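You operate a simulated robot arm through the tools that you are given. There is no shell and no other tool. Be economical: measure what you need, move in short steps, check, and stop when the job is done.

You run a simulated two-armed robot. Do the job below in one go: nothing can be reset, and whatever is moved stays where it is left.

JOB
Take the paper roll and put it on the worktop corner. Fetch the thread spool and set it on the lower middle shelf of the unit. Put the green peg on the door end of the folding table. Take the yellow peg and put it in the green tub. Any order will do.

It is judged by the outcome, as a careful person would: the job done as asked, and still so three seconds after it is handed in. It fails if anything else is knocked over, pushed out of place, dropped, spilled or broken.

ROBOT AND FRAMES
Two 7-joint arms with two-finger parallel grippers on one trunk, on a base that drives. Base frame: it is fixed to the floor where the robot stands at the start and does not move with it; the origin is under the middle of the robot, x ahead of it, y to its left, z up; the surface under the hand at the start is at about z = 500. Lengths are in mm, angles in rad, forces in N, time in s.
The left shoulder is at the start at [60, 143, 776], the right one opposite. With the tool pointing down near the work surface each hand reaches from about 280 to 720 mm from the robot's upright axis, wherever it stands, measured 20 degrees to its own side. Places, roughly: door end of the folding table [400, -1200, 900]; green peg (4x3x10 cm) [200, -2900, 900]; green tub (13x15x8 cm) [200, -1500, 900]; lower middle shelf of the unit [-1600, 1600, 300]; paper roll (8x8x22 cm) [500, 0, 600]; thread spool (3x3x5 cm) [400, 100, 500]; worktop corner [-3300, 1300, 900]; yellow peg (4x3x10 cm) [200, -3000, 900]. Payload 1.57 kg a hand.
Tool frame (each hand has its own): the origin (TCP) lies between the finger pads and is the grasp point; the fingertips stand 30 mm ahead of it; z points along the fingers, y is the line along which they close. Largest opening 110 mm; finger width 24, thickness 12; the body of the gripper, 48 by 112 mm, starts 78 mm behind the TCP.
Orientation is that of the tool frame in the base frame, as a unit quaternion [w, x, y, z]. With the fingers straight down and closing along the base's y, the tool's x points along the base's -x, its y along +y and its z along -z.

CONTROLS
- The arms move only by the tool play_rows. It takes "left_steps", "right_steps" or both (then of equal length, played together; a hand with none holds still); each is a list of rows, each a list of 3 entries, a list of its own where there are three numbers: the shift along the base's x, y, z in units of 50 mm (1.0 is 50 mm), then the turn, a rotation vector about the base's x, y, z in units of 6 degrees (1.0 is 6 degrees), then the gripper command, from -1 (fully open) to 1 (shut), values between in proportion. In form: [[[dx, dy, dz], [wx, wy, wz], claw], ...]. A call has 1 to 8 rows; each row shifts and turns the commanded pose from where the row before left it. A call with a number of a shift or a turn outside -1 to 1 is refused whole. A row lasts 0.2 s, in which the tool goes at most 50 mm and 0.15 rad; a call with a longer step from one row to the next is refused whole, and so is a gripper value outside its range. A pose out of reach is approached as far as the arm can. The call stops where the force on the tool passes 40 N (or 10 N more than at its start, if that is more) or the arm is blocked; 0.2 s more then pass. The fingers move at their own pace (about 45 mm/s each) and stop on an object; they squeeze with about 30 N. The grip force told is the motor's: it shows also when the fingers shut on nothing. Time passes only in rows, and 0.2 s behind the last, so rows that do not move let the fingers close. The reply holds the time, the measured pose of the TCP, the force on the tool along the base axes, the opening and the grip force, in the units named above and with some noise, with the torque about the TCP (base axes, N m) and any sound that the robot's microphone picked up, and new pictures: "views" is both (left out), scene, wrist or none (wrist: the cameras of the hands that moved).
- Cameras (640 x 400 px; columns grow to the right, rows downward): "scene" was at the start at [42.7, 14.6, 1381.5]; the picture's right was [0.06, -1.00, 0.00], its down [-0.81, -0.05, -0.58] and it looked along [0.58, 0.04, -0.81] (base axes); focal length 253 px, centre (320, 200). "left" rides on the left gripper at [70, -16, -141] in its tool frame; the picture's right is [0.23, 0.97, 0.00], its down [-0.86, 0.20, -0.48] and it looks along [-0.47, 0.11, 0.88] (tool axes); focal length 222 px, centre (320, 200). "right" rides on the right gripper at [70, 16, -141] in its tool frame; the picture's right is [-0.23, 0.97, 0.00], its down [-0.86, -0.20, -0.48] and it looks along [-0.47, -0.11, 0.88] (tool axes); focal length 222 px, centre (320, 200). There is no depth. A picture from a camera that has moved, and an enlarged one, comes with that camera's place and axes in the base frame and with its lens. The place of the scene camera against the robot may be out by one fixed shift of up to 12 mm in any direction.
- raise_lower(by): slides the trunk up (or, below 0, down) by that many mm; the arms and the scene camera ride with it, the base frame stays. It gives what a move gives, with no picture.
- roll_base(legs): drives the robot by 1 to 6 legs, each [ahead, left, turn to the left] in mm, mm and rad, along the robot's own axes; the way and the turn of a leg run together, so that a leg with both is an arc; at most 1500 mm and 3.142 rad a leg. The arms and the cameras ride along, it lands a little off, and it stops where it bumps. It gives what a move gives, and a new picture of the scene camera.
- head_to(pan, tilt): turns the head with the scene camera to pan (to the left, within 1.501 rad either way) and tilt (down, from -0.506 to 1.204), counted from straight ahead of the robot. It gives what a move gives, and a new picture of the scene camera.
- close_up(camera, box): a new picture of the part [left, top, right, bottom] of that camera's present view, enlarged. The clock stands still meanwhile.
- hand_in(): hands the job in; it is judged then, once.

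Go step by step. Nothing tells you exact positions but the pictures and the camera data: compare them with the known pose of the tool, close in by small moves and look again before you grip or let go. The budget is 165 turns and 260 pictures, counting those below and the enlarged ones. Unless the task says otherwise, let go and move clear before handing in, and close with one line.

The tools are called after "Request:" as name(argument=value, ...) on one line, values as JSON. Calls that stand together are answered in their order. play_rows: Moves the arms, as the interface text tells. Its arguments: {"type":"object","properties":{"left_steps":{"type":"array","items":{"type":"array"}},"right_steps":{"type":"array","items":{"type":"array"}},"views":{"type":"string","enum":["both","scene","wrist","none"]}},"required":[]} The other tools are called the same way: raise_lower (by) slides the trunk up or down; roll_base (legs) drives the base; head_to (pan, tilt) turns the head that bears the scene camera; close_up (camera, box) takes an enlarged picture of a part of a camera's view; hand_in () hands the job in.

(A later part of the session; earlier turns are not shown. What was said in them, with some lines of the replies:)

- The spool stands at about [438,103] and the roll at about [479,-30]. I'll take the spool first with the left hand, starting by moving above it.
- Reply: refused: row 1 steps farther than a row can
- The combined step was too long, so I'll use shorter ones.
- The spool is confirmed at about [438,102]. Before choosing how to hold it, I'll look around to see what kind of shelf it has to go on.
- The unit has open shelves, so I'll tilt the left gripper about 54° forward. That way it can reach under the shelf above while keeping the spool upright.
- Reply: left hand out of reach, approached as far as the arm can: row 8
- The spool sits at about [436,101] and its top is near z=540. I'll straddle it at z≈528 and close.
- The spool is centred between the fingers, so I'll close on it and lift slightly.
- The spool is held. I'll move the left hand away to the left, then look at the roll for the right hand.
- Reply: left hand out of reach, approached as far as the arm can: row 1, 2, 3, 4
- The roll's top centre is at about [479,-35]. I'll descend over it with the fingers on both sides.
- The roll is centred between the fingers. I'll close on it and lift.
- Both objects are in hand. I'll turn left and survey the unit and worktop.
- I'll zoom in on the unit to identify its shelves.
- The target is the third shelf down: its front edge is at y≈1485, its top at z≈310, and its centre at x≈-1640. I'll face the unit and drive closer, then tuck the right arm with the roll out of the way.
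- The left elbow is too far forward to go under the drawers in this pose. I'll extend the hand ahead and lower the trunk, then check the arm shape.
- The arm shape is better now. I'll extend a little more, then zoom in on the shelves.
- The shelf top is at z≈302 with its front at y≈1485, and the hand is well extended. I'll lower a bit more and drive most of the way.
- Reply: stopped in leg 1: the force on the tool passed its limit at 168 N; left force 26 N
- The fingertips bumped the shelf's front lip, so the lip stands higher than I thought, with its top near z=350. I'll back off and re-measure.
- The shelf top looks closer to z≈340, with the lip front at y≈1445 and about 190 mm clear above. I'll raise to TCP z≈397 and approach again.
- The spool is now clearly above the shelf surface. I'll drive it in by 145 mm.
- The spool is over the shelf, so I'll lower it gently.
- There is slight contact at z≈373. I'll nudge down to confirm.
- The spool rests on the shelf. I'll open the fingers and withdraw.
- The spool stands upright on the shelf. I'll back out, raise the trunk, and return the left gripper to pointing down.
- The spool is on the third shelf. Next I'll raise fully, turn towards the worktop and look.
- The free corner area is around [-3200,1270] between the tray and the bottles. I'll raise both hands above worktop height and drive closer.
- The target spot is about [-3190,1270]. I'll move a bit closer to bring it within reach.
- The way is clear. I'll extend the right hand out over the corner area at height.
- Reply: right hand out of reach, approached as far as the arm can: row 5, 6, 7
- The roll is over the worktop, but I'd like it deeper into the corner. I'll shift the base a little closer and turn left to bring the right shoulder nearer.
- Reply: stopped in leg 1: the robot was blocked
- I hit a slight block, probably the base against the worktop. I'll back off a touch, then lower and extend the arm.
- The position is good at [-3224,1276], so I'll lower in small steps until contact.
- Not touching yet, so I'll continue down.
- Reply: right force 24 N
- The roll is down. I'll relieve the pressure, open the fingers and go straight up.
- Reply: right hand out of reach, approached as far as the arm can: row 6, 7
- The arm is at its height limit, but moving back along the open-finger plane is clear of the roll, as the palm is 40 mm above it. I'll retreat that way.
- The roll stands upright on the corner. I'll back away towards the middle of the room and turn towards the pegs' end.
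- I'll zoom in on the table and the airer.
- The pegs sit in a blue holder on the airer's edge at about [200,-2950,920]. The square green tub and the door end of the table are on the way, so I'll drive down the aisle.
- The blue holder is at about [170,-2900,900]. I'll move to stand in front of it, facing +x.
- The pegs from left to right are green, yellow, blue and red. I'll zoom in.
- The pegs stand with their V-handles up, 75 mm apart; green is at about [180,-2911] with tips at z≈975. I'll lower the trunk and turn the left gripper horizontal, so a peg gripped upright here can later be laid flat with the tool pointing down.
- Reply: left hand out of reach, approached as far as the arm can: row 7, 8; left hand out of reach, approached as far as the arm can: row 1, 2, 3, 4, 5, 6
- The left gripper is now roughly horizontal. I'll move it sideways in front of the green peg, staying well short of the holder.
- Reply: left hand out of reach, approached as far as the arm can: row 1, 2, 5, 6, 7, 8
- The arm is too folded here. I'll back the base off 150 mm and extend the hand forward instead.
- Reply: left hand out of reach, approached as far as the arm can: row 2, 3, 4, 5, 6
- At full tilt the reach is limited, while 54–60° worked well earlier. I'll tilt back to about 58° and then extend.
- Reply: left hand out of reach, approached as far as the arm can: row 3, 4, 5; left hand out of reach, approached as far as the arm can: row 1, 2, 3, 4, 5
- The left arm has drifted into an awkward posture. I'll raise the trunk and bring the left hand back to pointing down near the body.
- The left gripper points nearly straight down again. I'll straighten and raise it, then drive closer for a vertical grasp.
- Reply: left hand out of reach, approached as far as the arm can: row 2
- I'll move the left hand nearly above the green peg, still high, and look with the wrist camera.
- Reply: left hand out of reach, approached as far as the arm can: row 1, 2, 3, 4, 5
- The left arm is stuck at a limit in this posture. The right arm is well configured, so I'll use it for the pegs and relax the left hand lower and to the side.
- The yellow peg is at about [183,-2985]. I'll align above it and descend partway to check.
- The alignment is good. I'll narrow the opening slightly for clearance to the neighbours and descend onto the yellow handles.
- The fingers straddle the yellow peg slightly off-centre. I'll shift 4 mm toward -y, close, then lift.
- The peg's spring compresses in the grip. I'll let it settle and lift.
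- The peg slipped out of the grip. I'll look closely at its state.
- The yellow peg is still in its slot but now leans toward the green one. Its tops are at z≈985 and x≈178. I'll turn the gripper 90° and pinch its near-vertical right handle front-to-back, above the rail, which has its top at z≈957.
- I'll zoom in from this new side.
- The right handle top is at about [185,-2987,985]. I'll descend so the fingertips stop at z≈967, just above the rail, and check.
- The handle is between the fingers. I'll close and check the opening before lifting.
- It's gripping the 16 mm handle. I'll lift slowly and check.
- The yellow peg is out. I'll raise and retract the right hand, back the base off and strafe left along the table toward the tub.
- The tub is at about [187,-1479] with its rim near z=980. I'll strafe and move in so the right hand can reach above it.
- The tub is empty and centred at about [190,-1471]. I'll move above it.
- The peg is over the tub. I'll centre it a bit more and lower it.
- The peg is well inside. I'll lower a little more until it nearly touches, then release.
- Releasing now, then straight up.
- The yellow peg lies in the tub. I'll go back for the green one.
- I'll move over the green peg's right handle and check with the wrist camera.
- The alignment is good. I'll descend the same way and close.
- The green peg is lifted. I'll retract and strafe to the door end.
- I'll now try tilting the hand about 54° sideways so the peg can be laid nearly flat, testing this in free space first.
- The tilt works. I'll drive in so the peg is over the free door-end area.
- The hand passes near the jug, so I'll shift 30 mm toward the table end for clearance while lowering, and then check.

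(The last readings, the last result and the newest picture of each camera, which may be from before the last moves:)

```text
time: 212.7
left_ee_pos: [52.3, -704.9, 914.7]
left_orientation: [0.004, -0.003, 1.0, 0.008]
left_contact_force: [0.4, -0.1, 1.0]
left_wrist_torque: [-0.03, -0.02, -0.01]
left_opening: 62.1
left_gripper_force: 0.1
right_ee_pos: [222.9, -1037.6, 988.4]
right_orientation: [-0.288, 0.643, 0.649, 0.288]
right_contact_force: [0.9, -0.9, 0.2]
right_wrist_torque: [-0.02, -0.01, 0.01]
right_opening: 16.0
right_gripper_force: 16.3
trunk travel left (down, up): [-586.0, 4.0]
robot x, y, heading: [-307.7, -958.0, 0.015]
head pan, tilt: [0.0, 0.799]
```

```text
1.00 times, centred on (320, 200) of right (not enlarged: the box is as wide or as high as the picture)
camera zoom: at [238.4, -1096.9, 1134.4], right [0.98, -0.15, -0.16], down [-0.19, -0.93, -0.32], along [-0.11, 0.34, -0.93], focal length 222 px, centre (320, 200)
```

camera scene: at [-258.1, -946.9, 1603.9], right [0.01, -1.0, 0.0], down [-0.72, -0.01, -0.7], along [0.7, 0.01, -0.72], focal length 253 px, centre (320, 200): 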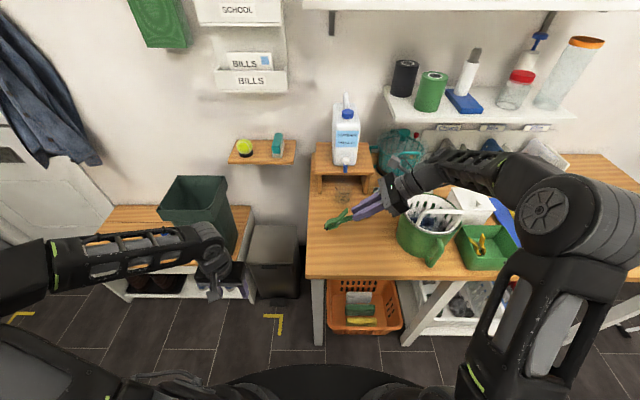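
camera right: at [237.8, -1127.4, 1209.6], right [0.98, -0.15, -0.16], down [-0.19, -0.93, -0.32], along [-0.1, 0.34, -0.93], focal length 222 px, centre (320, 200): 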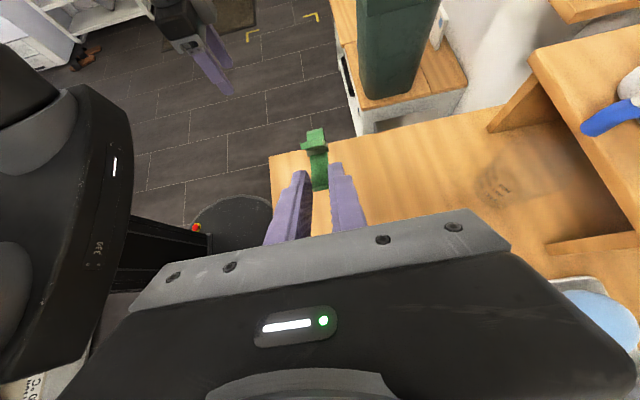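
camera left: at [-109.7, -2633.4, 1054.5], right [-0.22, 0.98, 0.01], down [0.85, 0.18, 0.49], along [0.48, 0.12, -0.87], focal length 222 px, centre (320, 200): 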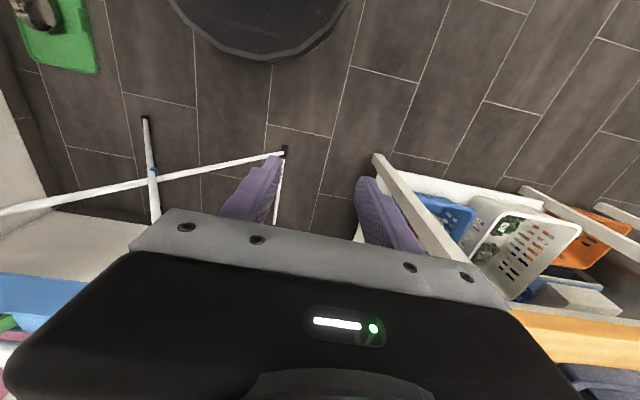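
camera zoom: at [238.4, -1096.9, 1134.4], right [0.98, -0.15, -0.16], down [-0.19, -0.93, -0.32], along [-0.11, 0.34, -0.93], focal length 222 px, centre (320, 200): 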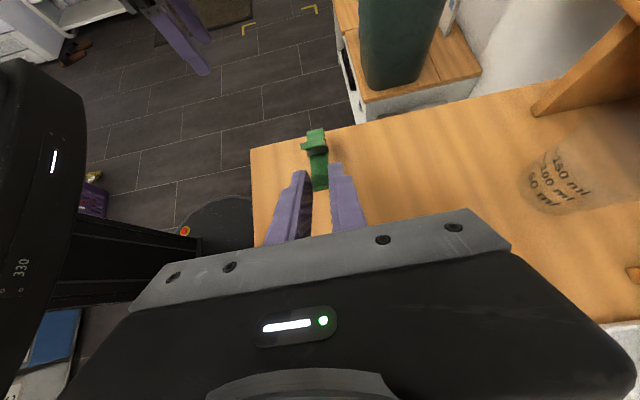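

The hand hovers close to the jug, and the peg is near the table end. I'll rise slightly and yaw 45° so the hand comes in from the front, clear of the jug.

Request:
play_rows(right_steps=[[[0, 0, 0.5], [0, 0, 0], 1], [[-0.1, -0.1, 0], [0, 0, -1], 1], [[-0.1, -0.1, 0], [0, 0, -1], 1], [[-0.1, -0.1, 0], [0, 0, -1], 1], [[-0.1, -0.1, 0], [0, 0, -1], 1], [[-0.1, -0.1, 0], [0, 0, -1], 1], [[-0.1, -0.1, 0], [0, 0, -1], 1], [[0, 0, 0], [0, 0, -1], 1]])

Request:
close_up(camera="scene", box=[290, 140, 490, 280])

```text
time: 214.5
left_ee_pos: [51.1, -705.7, 914.2]
left_orientation: [0.005, -0.002, 1.0, 0.007]
left_contact_force: [0.6, 0.5, -0.7]
left_wrist_torque: [-0.01, -0.02, -0.03]
left_opening: 62.2
left_gripper_force: 0.0
right_ee_pos: [190.5, -1070.1, 1014.9]
right_orientation: [-0.164, 0.833, 0.375, 0.372]
right_contact_force: [-0.2, -0.2, -0.3]
right_wrist_torque: [0.02, -0.03, 0.03]
right_opening: 15.7
right_gripper_force: 15.5
trunk travel left (down, up): [-586.0, 4.0]
robot x, y, heading: [-307.8, -958.8, 0.013]
head pan, tilt: [0.0, 0.799]
camera scene: at [-257.4, -946.7, 1603.8], right [0.01, -1.0, 0.0], down [-0.72, -0.01, -0.7], along [0.7, 0.01, -0.72], focal length 253 px, centre (320, 200)
camera right: at [163.4, -1123.2, 1159.3], right [0.63, -0.76, -0.16], down [-0.77, -0.56, -0.32], along [0.15, 0.32, -0.94], focal length 222 px, centre (320, 200)
```

scene: 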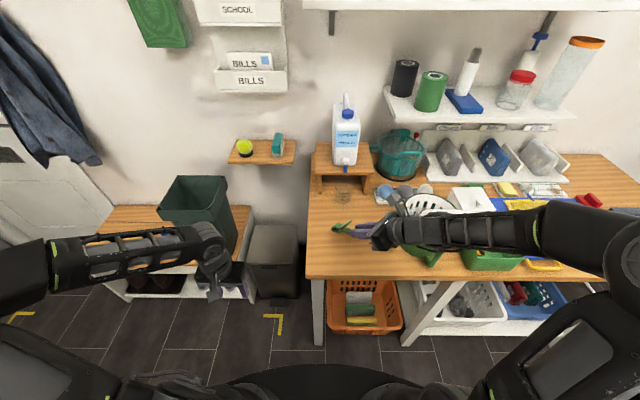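
right: 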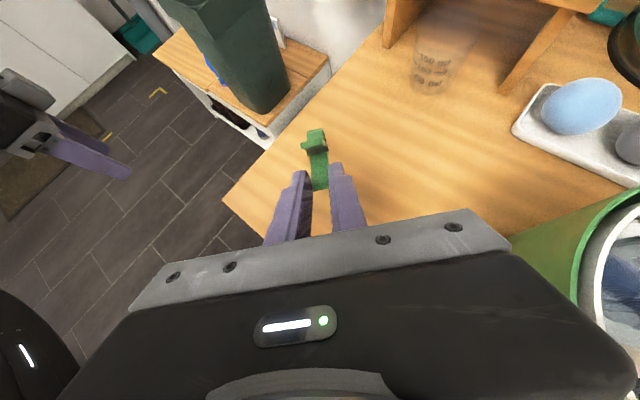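

```text
2.86 times, centred on (390, 210) of scene
camera zoom: at [-257.4, -946.7, 1603.8], right [0.01, -1.0, 0.0], down [-0.72, -0.01, -0.7], along [0.7, 0.01, -0.72], focal length 723 px, centre (120, 171)
```

zoom: 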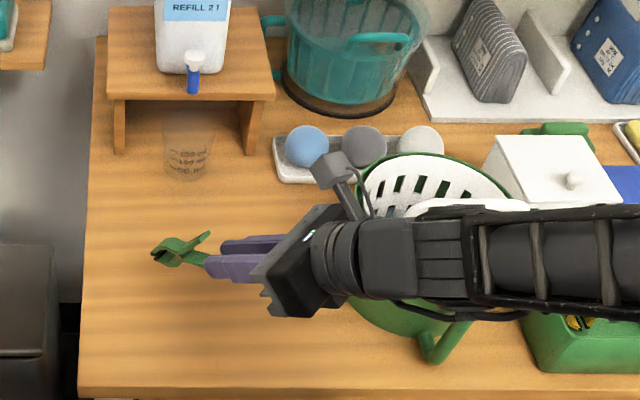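

The forearm actually runs at x≈85, in front of the jug. I'll lower toward the table.

Request:
play_rows(right_steps=[[[0, 0, -0.4], [0, 0, 0], 1], [[0, 0, -0.3], [0, 0, 0], 1], [[0, 0, -0.15], [0, 0, 0], 1], [[0, 0, 0], [0, 0, 0], 1]], views="none")

Request:
close_up(camera="scene", box=[300, 190, 400, 260])

```text
time: 215.5
left_ee_pos: [52.1, -705.2, 914.2]
left_orientation: [0.005, -0.003, 1.0, 0.008]
left_contact_force: [0.4, 0.6, -0.3]
left_wrist_torque: [-0.02, 0.02, -0.01]
left_opening: 62.3
left_gripper_force: 0.0
right_ee_pos: [190.8, -1070.2, 972.0]
right_orientation: [-0.164, 0.833, 0.375, 0.372]
right_contact_force: [-0.2, -0.4, -1.2]
right_wrist_torque: [-0.02, 0.04, -0.01]
right_opening: 15.9
right_gripper_force: 16.0
trunk travel left (down, up): [-586.0, 4.0]
robot x, y, heading: [-306.5, -959.0, 0.013]
head pan, tilt: [0.0, 0.799]
```

```text
5.71 times, centred on (350, 225) of scene
camera zoom: at [-257.3, -946.9, 1603.8], right [0.01, -1.0, 0.0], down [-0.72, -0.01, -0.7], along [0.7, 0.01, -0.72], focal length 1447 px, centre (149, 57)
```

zoom: 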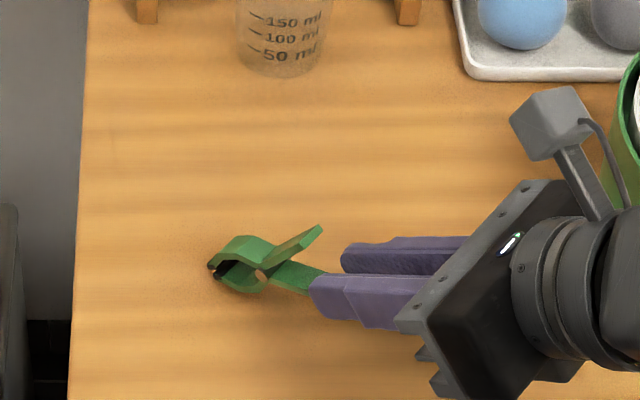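

I'll continue down in small steps, watching the force.

Request:
play_rows(right_steps=[[[0, 0, -0.1], [0, 0, 0], 1], [[0, 0, -0.1], [0, 0, 0], 1], [[0, 0, -0.1], [0, 0, 0], 1], [[0, 0, 0], [0, 0, 0], 1]], views="none")

Request:
close_up(camera="scene", box=[300, 190, 400, 260])

```text
time: 216.5
left_ee_pos: [52.1, -704.8, 914.7]
left_orientation: [0.005, -0.002, 1.0, 0.008]
left_contact_force: [0.3, 0.4, 0.5]
left_wrist_torque: [-0.02, 0.01, -0.01]
left_opening: 62.1
left_gripper_force: 0.1
right_ee_pos: [191.3, -1071.6, 957.8]
right_orientation: [-0.164, 0.833, 0.375, 0.373]
right_contact_force: [-2.7, -4.1, 7.0]
right_wrist_torque: [0.23, -0.23, -0.04]
right_opening: 16.1
right_gripper_force: 16.0
trunk travel left (down, up): [-586.0, 4.0]
robot x, y, heading: [-310.6, -955.6, 0.013]
head pan, tilt: [0.0, 0.799]
```

```text
5.71 times, centred on (350, 225) of scene
camera zoom: at [-258.4, -947.4, 1603.9], right [0.01, -1.0, 0.0], down [-0.72, -0.01, -0.7], along [0.7, 0.01, -0.72], focal length 1447 px, centre (149, 57)
```

zoom: 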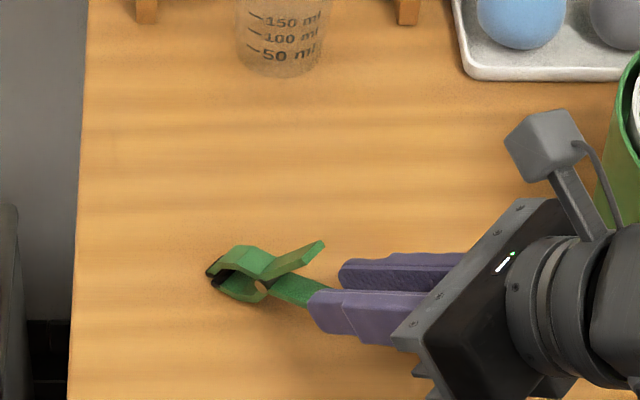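

The jaw end touches the table. I'll press down a little further so the peg pivots flatter in the grip.

Request:
play_rows(right_steps=[[[0, 0, -0.1], [0, 0, 0], 1], [[0, 0, -0.1], [0, 0, 0], 1], [[0, 0, -0.1], [0, 0, 0], 1], [[0, 0, -0.1], [0, 0, 0], 1], [[0, 0, 0], [0, 0, 0], 1]], views="none")

Request:
close_up(camera="scene", box=[300, 190, 400, 260])

```text
time: 217.7
left_ee_pos: [50.8, -705.2, 915.3]
left_orientation: [0.004, -0.002, 1.0, 0.009]
left_contact_force: [0.9, 0.4, 0.1]
left_wrist_torque: [-0.01, -0.01, -0.01]
left_opening: 62.1
left_gripper_force: 0.0
right_ee_pos: [191.7, -1068.3, 937.0]
right_orientation: [-0.164, 0.833, 0.375, 0.373]
right_contact_force: [-2.7, -2.1, 4.0]
right_wrist_torque: [0.18, -0.22, -0.04]
right_opening: 16.0
right_gripper_force: 15.7
trunk travel left (down, up): [-586.0, 4.0]
robot x, y, heading: [-308.6, -960.4, 0.01]
head pan, tilt: [0.0, 0.799]
```

```text
5.71 times, centred on (350, 225) of scene
camera zoom: at [-257.9, -947.2, 1603.8], right [0.01, -1.0, 0.0], down [-0.72, -0.01, -0.7], along [0.7, 0.01, -0.72], focal length 1447 px, centre (149, 57)
```

zoom: 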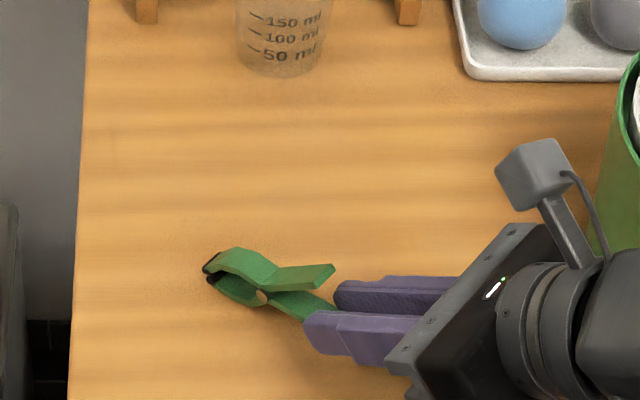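

The peg is nearly flat. I'll release, then withdraw up and back along the finger direction.

Request:
play_rows(right_steps=[[[0, 0, 0], [0, 0, 0], 0.5], [[0, 0, 0], [0, 0, 0], 0.3], [[0, 0, 0], [0, 0, 0], 0.3], [[-0.2, -0.2, 0.25], [0, 0, 0], 0.3], [[-0.4, -0.4, 0.5], [0, 0, 0], 0.3], [[-0.4, -0.4, 0.6], [0, 0, 0], 0.3], [[-0.5, 0, 0.7], [0, 0, 0], 0.3]])

Request:
close_up(camera="scene", box=[290, 140, 490, 280])

```text
time: 219.3
left_ee_pos: [50.5, -704.8, 914.3]
left_orientation: [0.004, -0.003, 1.0, 0.008]
left_contact_force: [-0.6, -0.2, 0.0]
left_wrist_torque: [0.03, 0.01, 0.02]
left_opening: 62.3
left_gripper_force: 0.1
right_ee_pos: [115.4, -1120.2, 1037.8]
right_orientation: [-0.165, 0.832, 0.376, 0.373]
right_contact_force: [0.3, 0.5, -0.3]
right_wrist_torque: [-0.01, 0.01, -0.03]
right_opening: 38.3
right_gripper_force: 0.1
trunk travel left (down, up): [-586.0, 4.0]
robot x, y, heading: [-306.6, -958.6, 0.011]
head pan, tilt: [0.0, 0.799]
camera scene: at [-258.9, -946.4, 1603.8], right [0.01, -1.0, 0.0], down [-0.72, -0.01, -0.7], along [0.7, 0.01, -0.72], focal length 253 px, centre (320, 200)
camera right: at [88.1, -1173.6, 1184.7], right [0.63, -0.76, -0.16], down [-0.76, -0.56, -0.32], along [0.15, 0.32, -0.93], focal length 222 px, centre (320, 200)
```

scene: 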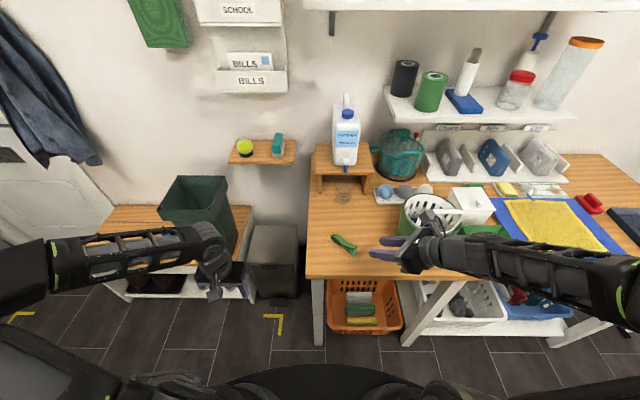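
right: 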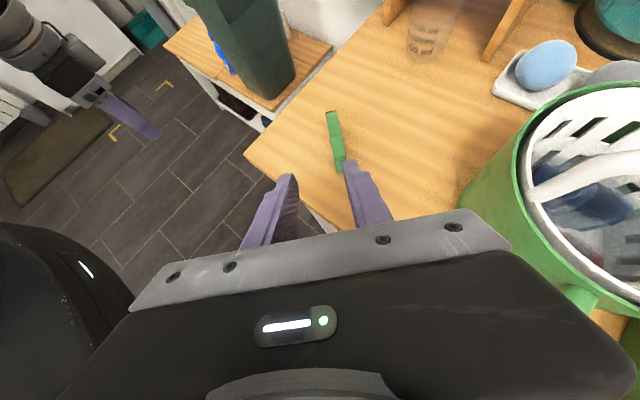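

```text
2.86 times, centred on (390, 210) of scene
camera zoom: at [-258.9, -946.4, 1603.8], right [0.01, -1.0, 0.0], down [-0.72, -0.01, -0.7], along [0.7, 0.01, -0.72], focal length 723 px, centre (120, 171)
```

zoom: 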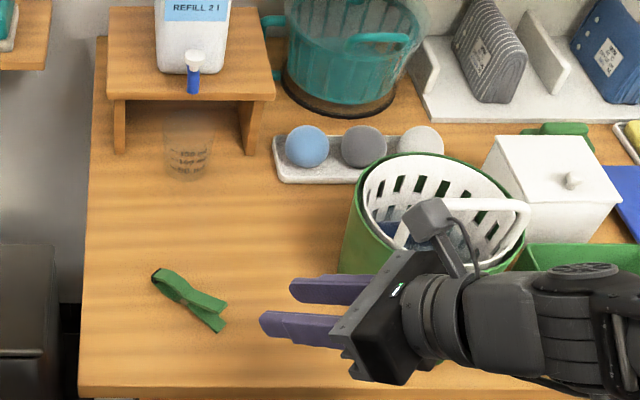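

The green peg lies flat on the table's door end. I'll back away clear of the table and take a final look.

Request:
play_rows(right_steps=[[[-0.4, 0, 0.6], [0, 0, 0], 0.3], [[-0.4, 0, 0.6], [0, 0, 0], 0.3], [[0, 0, 0], [0, 0, 0], 0.3]], views="none")

Request:
roll_base(legs=[[-300, 0, 0], [0, -250, 0]])

Request:
close_up(camera="scene", box=[220, 130, 420, 260])

```text
time: 220.1
left_ee_pos: [51.9, -704.6, 913.7]
left_orientation: [0.004, -0.002, 1.0, 0.01]
left_contact_force: [0.5, -0.4, -0.2]
left_wrist_torque: [0.0, -0.01, 0.01]
left_opening: 62.0
left_gripper_force: 0.1
right_ee_pos: [74.9, -1120.6, 1099.3]
right_orientation: [-0.164, 0.833, 0.376, 0.371]
right_contact_force: [-0.1, 0.9, 1.1]
right_wrist_torque: [0.02, 0.03, -0.01]
right_opening: 38.3
right_gripper_force: 0.0
trunk travel left (down, up): [-586.0, 4.0]
robot x, y, heading: [-309.9, -958.5, 0.014]
head pan, tilt: [0.0, 0.799]
```

```text
time: 223.6
left_ee_pos: [-243.4, -963.9, 914.7]
left_orientation: [0.004, -0.002, 1.0, 0.009]
left_contact_force: [-0.9, -0.1, 0.6]
left_wrist_torque: [0.04, 0.03, 0.01]
left_opening: 62.3
left_gripper_force: 0.0
right_ee_pos: [-222.6, -1379.4, 1100.0]
right_orientation: [-0.165, 0.833, 0.375, 0.372]
right_contact_force: [-0.3, -0.5, -0.1]
right_wrist_torque: [0.02, -0.05, 0.02]
right_opening: 38.5
right_gripper_force: 0.1
trunk travel left (down, up): [-586.0, 4.0]
robot x, y, heading: [-604.0, -1211.8, 0.007]
head pan, tilt: [0.0, 0.799]
camera scene: at [-554.7, -1206.2, 1603.8], right [0.01, -1.0, 0.0], down [-0.72, -0.01, -0.7], along [0.7, 0.01, -0.72], focal length 253 px, centre (320, 200)
```

scene: 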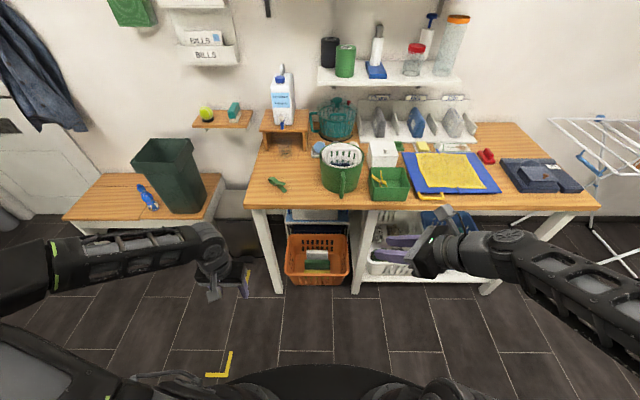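

```text
3.08 times, centred on (320, 195) of scene
camera zoom: at [-554.7, -1206.2, 1603.8], right [0.01, -1.0, 0.0], down [-0.72, -0.01, -0.7], along [0.7, 0.01, -0.72], focal length 779 px, centre (320, 215)
```

zoom: 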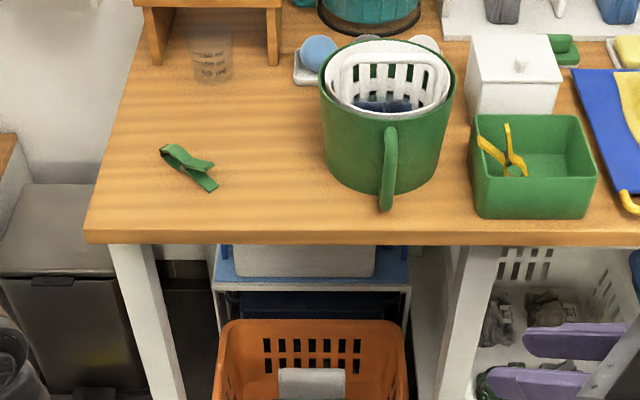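

All four items are where they should be: the green peg on the door end, the yellow peg in the tub, the spool on the lower middle shelf and the roll on the worktop corner. Both hands are empty and clear, so I'm handing in.

Request:
hand_in()

```text
The job is handed in.
```

I handed the job in with all four items placed: roll on the worktop corner, spool on the unit's lower middle shelf, green peg on the table's door end, yellow peg in the green tub. I bumped the unit's shelf lip hard once and nudged the worktop or something near it once; nothing looked moved.
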